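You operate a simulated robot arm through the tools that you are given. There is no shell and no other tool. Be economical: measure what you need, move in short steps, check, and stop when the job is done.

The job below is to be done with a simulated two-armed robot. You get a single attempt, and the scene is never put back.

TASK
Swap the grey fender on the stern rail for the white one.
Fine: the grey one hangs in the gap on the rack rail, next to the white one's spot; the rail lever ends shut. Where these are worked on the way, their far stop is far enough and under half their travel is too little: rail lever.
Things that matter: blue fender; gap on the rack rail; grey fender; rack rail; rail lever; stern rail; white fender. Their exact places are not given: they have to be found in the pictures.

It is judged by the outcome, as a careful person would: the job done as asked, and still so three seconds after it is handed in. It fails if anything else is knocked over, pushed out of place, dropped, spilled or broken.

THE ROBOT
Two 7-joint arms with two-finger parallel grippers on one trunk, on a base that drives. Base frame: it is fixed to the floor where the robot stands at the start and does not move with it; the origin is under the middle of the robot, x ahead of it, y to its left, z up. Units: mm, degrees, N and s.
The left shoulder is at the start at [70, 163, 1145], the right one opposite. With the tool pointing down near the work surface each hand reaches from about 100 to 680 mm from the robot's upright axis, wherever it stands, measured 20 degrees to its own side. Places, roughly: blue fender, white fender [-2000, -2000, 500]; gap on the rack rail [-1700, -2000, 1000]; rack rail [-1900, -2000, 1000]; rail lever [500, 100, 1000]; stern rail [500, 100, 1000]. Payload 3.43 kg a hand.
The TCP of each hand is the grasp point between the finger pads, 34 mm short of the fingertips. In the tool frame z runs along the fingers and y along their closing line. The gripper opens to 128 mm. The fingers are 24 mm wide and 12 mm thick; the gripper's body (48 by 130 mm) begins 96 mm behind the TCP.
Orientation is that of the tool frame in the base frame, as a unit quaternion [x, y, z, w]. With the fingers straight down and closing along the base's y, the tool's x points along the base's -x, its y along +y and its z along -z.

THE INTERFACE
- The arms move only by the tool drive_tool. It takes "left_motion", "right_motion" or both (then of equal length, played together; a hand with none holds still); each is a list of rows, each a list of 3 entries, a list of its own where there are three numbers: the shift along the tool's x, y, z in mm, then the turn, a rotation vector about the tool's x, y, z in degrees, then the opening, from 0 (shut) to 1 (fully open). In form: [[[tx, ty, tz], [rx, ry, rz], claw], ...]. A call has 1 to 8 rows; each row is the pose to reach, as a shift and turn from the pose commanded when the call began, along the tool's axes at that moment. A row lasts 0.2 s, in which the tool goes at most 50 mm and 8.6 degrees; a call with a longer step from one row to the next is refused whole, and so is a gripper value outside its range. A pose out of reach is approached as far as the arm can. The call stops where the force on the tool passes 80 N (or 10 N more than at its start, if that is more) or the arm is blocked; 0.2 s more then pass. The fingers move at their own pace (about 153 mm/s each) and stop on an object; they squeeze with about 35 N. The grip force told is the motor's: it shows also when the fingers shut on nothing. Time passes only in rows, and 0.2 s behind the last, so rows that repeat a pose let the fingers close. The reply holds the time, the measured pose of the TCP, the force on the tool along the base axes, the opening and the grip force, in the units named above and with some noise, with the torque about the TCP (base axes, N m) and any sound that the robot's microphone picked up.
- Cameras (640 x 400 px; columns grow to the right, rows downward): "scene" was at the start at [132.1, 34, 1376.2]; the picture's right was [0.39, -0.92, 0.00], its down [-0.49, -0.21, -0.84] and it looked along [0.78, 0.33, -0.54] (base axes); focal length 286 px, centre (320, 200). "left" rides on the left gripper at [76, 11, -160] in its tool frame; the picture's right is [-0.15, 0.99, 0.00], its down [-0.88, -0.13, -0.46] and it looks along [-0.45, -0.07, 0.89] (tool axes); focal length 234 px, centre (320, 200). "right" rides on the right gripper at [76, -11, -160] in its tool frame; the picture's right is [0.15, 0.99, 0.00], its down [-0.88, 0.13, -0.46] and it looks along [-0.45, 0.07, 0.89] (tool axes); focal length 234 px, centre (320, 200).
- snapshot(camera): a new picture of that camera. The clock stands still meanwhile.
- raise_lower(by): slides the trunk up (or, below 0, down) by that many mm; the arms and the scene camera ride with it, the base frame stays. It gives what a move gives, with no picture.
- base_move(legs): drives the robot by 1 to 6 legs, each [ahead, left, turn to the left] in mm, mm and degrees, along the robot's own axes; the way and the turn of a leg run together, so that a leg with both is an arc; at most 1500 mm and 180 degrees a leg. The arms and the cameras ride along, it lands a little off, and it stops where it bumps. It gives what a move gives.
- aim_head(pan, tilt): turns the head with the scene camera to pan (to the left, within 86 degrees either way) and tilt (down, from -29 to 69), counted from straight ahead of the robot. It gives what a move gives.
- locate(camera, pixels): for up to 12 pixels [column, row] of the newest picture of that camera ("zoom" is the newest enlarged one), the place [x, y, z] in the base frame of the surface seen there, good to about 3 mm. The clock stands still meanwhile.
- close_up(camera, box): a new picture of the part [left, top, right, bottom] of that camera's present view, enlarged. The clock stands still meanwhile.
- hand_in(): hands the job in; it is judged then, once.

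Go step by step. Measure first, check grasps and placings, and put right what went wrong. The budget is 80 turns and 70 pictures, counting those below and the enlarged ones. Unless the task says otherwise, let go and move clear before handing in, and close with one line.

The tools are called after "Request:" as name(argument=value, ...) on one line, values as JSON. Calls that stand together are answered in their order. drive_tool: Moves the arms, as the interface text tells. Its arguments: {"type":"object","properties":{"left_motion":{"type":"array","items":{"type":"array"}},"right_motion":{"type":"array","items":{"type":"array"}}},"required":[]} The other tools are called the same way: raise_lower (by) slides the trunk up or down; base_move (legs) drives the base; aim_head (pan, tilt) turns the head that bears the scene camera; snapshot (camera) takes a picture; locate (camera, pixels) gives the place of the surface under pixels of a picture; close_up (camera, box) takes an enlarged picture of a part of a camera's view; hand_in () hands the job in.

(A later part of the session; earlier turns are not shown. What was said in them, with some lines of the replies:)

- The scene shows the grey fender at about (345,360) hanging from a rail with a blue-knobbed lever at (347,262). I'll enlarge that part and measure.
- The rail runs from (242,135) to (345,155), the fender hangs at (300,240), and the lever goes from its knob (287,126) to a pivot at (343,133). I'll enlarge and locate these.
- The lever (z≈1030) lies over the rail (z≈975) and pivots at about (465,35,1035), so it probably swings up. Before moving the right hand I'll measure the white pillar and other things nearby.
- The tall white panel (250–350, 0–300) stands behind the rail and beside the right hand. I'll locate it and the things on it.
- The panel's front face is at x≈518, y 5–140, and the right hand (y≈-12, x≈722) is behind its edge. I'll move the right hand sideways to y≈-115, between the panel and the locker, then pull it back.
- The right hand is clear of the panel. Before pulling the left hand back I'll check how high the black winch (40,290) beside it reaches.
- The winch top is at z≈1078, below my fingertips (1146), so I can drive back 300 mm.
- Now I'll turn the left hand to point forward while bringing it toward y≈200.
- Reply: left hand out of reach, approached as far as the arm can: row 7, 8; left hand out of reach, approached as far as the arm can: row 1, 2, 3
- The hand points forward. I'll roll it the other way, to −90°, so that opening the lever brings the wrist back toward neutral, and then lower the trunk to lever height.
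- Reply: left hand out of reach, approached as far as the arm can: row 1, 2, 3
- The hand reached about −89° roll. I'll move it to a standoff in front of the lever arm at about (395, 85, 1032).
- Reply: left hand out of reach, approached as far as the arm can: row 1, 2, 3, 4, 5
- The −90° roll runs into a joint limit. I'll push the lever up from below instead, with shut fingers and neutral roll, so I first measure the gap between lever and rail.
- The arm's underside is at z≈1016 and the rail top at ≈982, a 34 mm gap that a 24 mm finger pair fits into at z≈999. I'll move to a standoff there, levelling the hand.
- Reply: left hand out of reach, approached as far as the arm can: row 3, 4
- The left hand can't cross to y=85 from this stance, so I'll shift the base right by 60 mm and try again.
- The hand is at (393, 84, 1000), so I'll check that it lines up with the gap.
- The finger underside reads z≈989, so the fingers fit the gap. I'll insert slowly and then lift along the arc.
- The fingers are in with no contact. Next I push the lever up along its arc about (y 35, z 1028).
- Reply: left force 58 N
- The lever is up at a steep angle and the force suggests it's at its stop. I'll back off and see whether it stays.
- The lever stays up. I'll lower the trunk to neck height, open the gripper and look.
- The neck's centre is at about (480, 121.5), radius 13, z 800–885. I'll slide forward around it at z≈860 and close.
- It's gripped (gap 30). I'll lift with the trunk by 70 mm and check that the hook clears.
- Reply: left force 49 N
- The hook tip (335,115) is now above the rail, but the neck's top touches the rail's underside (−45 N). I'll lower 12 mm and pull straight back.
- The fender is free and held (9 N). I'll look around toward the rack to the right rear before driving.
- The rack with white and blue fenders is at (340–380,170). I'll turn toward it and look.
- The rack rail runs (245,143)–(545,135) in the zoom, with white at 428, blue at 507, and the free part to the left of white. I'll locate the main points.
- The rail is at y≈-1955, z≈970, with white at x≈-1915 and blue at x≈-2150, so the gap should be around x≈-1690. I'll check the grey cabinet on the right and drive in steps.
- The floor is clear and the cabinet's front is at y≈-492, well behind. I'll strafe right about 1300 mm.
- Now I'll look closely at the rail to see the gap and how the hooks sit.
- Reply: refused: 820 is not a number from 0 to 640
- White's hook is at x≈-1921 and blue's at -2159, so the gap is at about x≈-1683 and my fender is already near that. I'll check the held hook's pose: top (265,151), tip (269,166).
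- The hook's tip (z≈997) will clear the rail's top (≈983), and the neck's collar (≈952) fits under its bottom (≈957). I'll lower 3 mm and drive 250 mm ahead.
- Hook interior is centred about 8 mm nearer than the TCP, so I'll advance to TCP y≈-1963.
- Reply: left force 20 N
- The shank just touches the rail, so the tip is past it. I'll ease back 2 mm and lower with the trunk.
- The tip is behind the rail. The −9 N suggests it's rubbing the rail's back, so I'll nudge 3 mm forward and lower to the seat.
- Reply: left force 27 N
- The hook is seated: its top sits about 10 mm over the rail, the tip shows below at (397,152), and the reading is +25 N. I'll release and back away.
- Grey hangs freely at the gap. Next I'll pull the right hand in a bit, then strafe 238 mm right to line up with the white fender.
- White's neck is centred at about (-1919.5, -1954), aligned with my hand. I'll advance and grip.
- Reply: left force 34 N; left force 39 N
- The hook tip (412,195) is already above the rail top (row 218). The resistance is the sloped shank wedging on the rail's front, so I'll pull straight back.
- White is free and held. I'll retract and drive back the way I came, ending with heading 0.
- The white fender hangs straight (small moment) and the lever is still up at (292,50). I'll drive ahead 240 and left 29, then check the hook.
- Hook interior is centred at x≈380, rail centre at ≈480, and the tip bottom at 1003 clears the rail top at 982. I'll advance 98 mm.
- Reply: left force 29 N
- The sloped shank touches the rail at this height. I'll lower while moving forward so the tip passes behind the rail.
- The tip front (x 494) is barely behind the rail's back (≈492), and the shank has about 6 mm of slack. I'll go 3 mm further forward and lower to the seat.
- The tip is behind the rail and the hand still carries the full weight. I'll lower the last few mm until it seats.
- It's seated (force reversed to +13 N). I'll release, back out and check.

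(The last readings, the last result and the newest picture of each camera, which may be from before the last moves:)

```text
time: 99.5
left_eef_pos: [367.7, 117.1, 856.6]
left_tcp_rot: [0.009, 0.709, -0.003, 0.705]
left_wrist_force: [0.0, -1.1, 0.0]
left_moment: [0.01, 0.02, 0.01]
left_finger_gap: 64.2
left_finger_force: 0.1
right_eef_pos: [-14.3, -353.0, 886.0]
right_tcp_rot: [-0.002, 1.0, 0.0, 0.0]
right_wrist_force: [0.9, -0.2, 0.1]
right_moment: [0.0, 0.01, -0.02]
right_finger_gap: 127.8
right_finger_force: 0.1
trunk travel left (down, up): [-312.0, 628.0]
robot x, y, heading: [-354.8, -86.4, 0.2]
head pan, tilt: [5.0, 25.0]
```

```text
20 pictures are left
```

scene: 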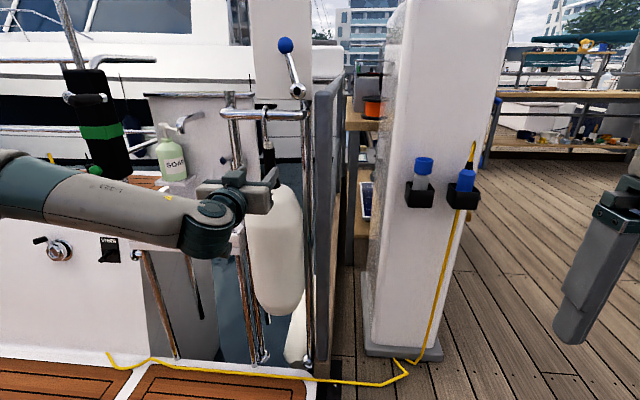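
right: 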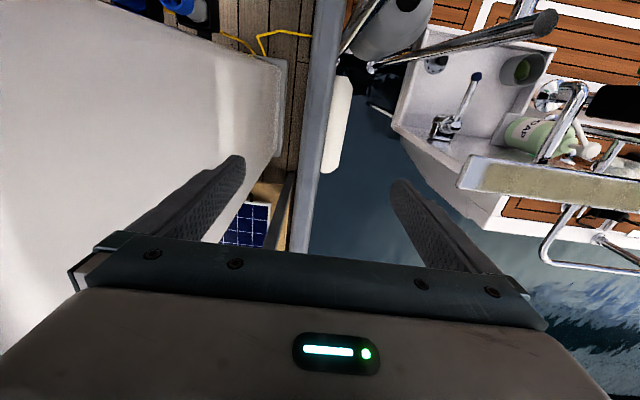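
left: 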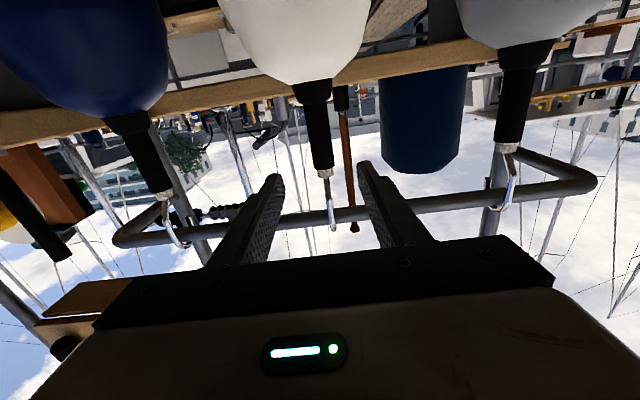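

White hangs on the stern rail. Now to shut the lever: I'll raise the trunk to z≈1092, close the fingers, and shift right to stand on the lever's right side.

Request:
drive_tool(left_motion=[[[0, 0, -15], [0, 0, 0], 0], [[0, 0, -15], [0, 0, 0], 0]])

Request:
raise_lower(by=236)

Request:
base_move(legs=[[0, -100, 0]])

Request:
snapshot(camera="left")

```text
time: 100.1
left_eef_pos: [354.9, 119.4, 857.2]
left_tcp_rot: [0.008, 0.709, -0.003, 0.705]
left_wrist_force: [-0.9, 0.1, 0.3]
left_moment: [-0.01, 0.01, 0.03]
left_finger_gap: 0.2
left_finger_force: 32.6
right_eef_pos: [-14.4, -352.9, 884.4]
right_tcp_rot: [-0.002, 1.0, 0.0, 0.001]
right_wrist_force: [1.0, -0.4, 0.1]
right_moment: [-0.02, 0.0, 0.01]
right_finger_gap: 128.1
right_finger_force: 0.0
trunk travel left (down, up): [-312.0, 628.0]
robot x, y, heading: [-353.8, -88.8, 0.2]
head pan, tilt: [5.0, 25.0]
```

```text
time: 102.5
left_eef_pos: [354.4, 118.9, 1093.8]
left_tcp_rot: [0.008, 0.709, -0.002, 0.705]
left_wrist_force: [0.0, -1.0, 0.1]
left_moment: [-0.01, -0.04, -0.01]
left_finger_gap: 0.0
left_finger_force: 33.1
right_eef_pos: [-13.6, -352.3, 1121.0]
right_tcp_rot: [-0.002, 1.0, 0.001, 0.0]
right_wrist_force: [0.2, -0.2, -1.1]
right_moment: [0.0, 0.02, 0.0]
right_finger_gap: 127.8
right_finger_force: 0.0
trunk travel left (down, up): [-548.0, 392.0]
robot x, y, heading: [-360.0, -87.3, 0.3]
head pan, tilt: [5.0, 25.0]
```

```text
time: 103.7
left_eef_pos: [355.3, 17.5, 1093.9]
left_tcp_rot: [0.009, 0.709, -0.003, 0.706]
left_wrist_force: [-0.1, 0.1, 0.8]
left_moment: [-0.01, 0.01, 0.04]
left_finger_gap: 0.1
left_finger_force: 33.0
right_eef_pos: [-13.9, -453.3, 1122.7]
right_tcp_rot: [-0.003, 1.0, 0.0, 0.0]
right_wrist_force: [-0.7, 0.0, 0.5]
right_moment: [0.02, 0.01, 0.0]
right_finger_gap: 128.0
right_finger_force: 0.0
trunk travel left (down, up): [-548.0, 392.0]
robot x, y, heading: [-357.6, -184.7, 0.2]
head pan, tilt: [5.0, 25.0]
```

```text
19 pictures are left
```

left: 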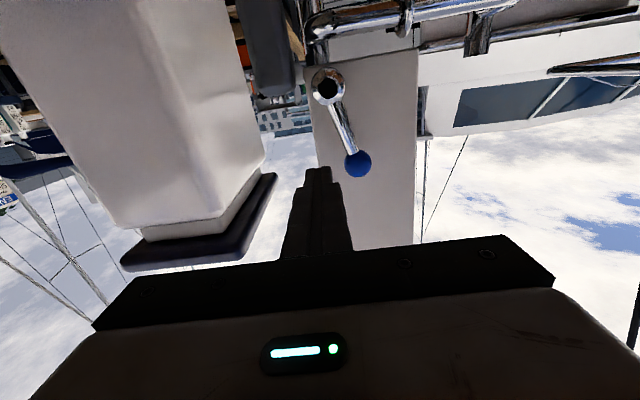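

The fingers are just to the right of the lever arm. I'll insert to x≈453.

Request:
drive_tool(left_motion=[[[0, -2, 30], [0, 0, 0], 0], [[0, -2, 60], [0, 0, 0], 0], [[0, -2, 80], [0, 0, 0], 0], [[0, -2, 98], [0, 0, 0], 0]])

Request:
snapshot(camera="left")

```text
time: 104.7
left_eef_pos: [453.9, 14.7, 1091.7]
left_tcp_rot: [0.009, 0.709, -0.004, 0.705]
left_wrist_force: [0.6, 0.3, -0.8]
left_moment: [-0.02, 0.02, -0.02]
left_finger_gap: 0.0
left_finger_force: 33.5
right_eef_pos: [-12.3, -452.9, 1121.7]
right_tcp_rot: [-0.003, 1.0, 0.0, 0.001]
right_wrist_force: [0.2, -0.7, -0.3]
right_moment: [0.01, -0.03, -0.01]
right_finger_gap: 128.0
right_finger_force: 0.0
trunk travel left (down, up): [-548.0, 392.0]
robot x, y, heading: [-355.5, -190.8, 0.3]
head pan, tilt: [5.0, 25.0]
```

```text
18 pictures are left
```

left: 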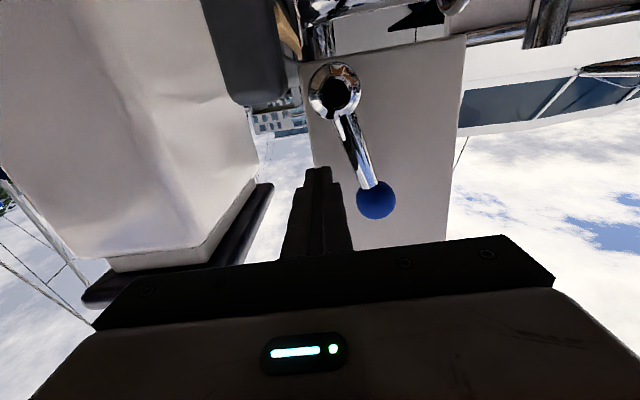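

Now I sweep the lever over and down along its arc.

Request:
drive_tool(left_motion=[[[0, 13, 0], [0, 0, 0], 0], [[0.5, 30, 0], [0, 0, 0], 0], [[5, 46, 0], [0, 0, 0], 0], [[14, 61, 0], [0, 0, 0], 0], [[26, 72, 0], [0, 0, 0], 0], [[34, 78, 0], [0, 0, 0], 0], [[41, 80, 0], [0, 0, 0], 0], [[46, 80, 0], [0, 0, 0], 0]])

Request:
close_up(camera="scene", box=[180, 60, 380, 185])

```text
time: 106.5
left_eef_pos: [453.8, 96.1, 1047.7]
left_tcp_rot: [0.007, 0.708, -0.002, 0.706]
left_wrist_force: [0.6, 1.7, 2.5]
left_moment: [0.0, -0.1, 0.03]
left_finger_gap: 0.0
left_finger_force: 32.9
right_eef_pos: [-13.0, -453.3, 1121.0]
right_tcp_rot: [-0.003, 1.0, 0.0, 0.0]
right_wrist_force: [-1.3, -0.2, -1.2]
right_moment: [0.04, 0.0, 0.0]
right_finger_gap: 128.1
right_finger_force: 0.0
trunk travel left (down, up): [-548.0, 392.0]
robot x, y, heading: [-361.9, -191.1, 0.7]
head pan, tilt: [5.0, 25.0]
```

```text
3.20 times, centred on (280, 122) of scene
```

zoom: 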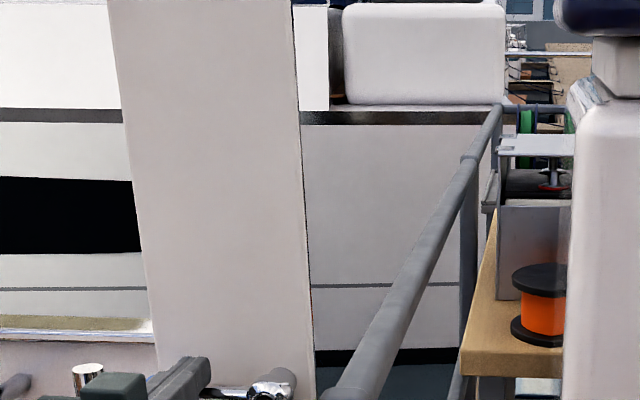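

The force is small (2.5 N), so the lever may not be fully at its stop yet. I'll press 10 mm further down.

Request:
drive_tool(left_motion=[[[4, 0, 0], [0, 0, 0], 0], [[8, 0, 0], [0, 0, 0], 0]])

Request:
aim_head(pan=12, tilt=38)

Request:
close_up(camera="scene", box=[220, 80, 420, 205])

```text
time: 107.1
left_eef_pos: [453.2, 96.8, 1048.4]
left_tcp_rot: [0.007, 0.704, -0.002, 0.71]
left_wrist_force: [12.1, 5.9, 28.7]
left_moment: [0.02, -0.9, 0.19]
left_finger_gap: 0.0
left_finger_force: 33.2
right_eef_pos: [-15.7, -453.0, 1122.6]
right_tcp_rot: [-0.002, 1.0, 0.0, 0.0]
right_wrist_force: [0.0, -0.4, -0.3]
right_moment: [0.01, -0.01, 0.0]
right_finger_gap: 128.3
right_finger_force: 0.0
trunk travel left (down, up): [-548.0, 392.0]
robot x, y, heading: [-357.0, -189.4, 0.1]
head pan, tilt: [5.0, 25.0]
```

```text
time: 107.8
left_eef_pos: [452.5, 95.7, 1047.0]
left_tcp_rot: [0.007, 0.704, -0.002, 0.71]
left_wrist_force: [14.0, 8.0, 35.6]
left_moment: [0.07, -1.14, 0.25]
left_finger_gap: 0.0
left_finger_force: 33.1
right_eef_pos: [-16.2, -453.0, 1122.7]
right_tcp_rot: [-0.002, 1.0, 0.0, 0.001]
right_wrist_force: [0.0, -0.1, 0.0]
right_moment: [-0.01, 0.01, 0.0]
right_finger_gap: 127.8
right_finger_force: 0.1
trunk travel left (down, up): [-548.0, 392.0]
robot x, y, heading: [-357.8, -185.3, 0.3]
head pan, tilt: [12.0, 38.0]
```

```text
3.20 times, centred on (320, 142) of scene
```

zoom: 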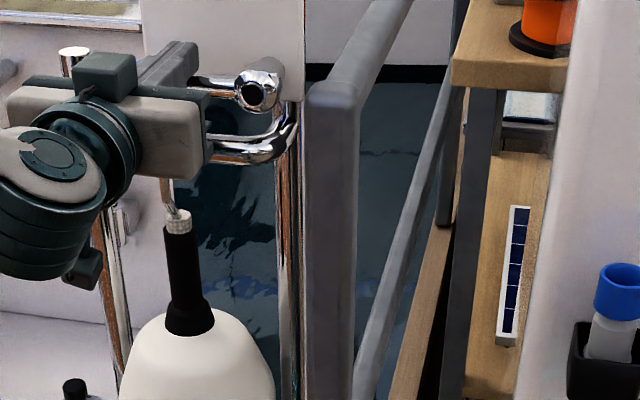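

The lever is firmly against its lower stop (35 N and no further travel). I'll lift off, pull back and verify.

Request:
drive_tool(left_motion=[[[-25, 0, 0], [0, 0, 0], 0], [[-30, 0, -40], [0, 0, 0], 0], [[-30, 0, -90], [0, 0, 0], 0], [[-30, 0, -110], [0, 0, 0], 0]])

Request:
base_move(legs=[[-250, 0, 0]])

Request:
snapshot(camera="scene")

```text
time: 108.8
left_eef_pos: [343.1, 97.4, 1070.1]
left_tcp_rot: [0.009, 0.709, -0.004, 0.705]
left_wrist_force: [1.0, 0.2, -0.6]
left_moment: [-0.01, 0.0, 0.0]
left_finger_gap: 0.0
left_finger_force: 32.6
right_eef_pos: [-13.6, -452.8, 1121.1]
right_tcp_rot: [-0.003, 1.0, 0.0, 0.0]
right_wrist_force: [1.4, 0.6, -0.6]
right_moment: [-0.01, -0.02, 0.0]
right_finger_gap: 128.0
right_finger_force: 0.0
trunk travel left (down, up): [-548.0, 392.0]
robot x, y, heading: [-358.7, -188.3, 0.6]
head pan, tilt: [12.0, 38.0]
```

```text
time: 110.7
left_eef_pos: [92.8, 94.7, 1069.9]
left_tcp_rot: [0.009, 0.708, -0.004, 0.706]
left_wrist_force: [-0.1, 0.1, 0.5]
left_moment: [-0.02, 0.05, 0.01]
left_finger_gap: 0.1
left_finger_force: 32.9
right_eef_pos: [-262.8, -454.3, 1122.3]
right_tcp_rot: [-0.002, 1.0, 0.001, 0.0]
right_wrist_force: [-0.1, 0.6, 0.1]
right_moment: [0.01, -0.04, -0.01]
right_finger_gap: 128.1
right_finger_force: 0.0
trunk travel left (down, up): [-548.0, 392.0]
robot x, y, heading: [-607.3, -190.9, 0.1]
head pan, tilt: [12.0, 38.0]
```

```text
15 pictures are left
```

scene: 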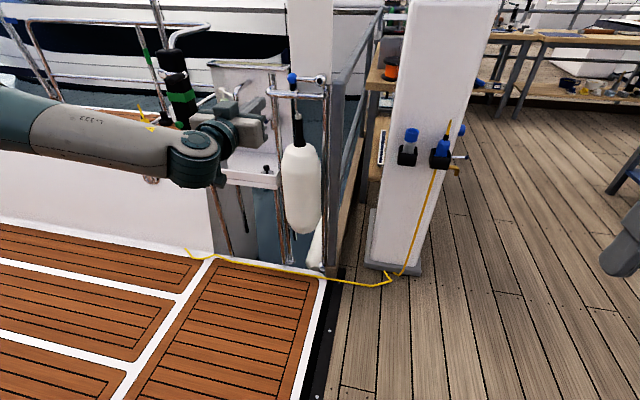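

Request:
close_up(camera="scene", box=[250, 60, 346, 120])

Request:
locate(camera="zoom", pixels=[[288, 125], [370, 130], [460, 130], [320, 250]])

Request:
aim_head(pan=-85, tilt=15)

Request:
snapshot(camera="scene")

```text
6.67 times, centred on (298, 90) of scene
```

zoom: 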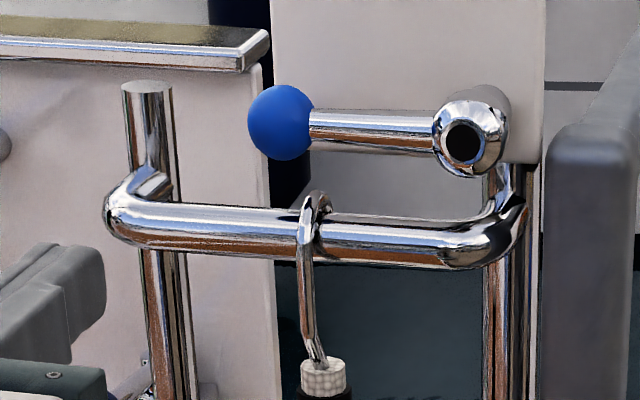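

```text
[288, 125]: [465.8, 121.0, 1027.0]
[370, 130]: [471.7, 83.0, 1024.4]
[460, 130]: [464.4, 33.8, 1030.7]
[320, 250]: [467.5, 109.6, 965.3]
```

```text
time: 112.4
left_eef_pos: [96.0, 95.5, 1069.9]
left_tcp_rot: [0.008, 0.709, -0.003, 0.705]
left_wrist_force: [1.1, -0.1, 0.9]
left_moment: [0.04, -0.01, -0.03]
left_finger_gap: 0.3
left_finger_force: 32.6
right_eef_pos: [-263.5, -455.3, 1121.8]
right_tcp_rot: [-0.002, 1.0, 0.0, 0.0]
right_wrist_force: [-0.4, 0.0, 0.0]
right_moment: [0.0, -0.01, -0.03]
right_finger_gap: 127.9
right_finger_force: 0.1
trunk travel left (down, up): [-548.0, 392.0]
robot x, y, heading: [-608.2, -191.0, -0.0]
head pan, tilt: [-85.0, 15.0]
```

```text
13 pictures are left
```

scene: 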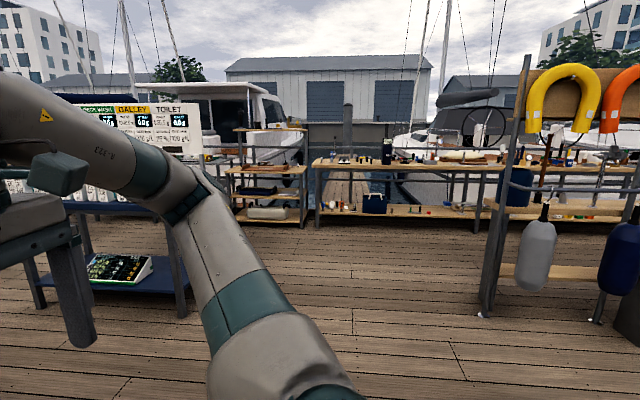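

The lever is level again at (370,130) in the zoom, over white's seated hook. In the latest view grey hangs still on the rack at (540,250), beside white's empty spot, with blue beyond it. Everything is done and both hands are clear, so I'm handing in.

Request:
hand_in()

```text
The job is handed in.
```

The white fender now hangs on the stern rail with the lever shut, and the grey one hangs in the gap on the rack rail next to the white one's old spot.
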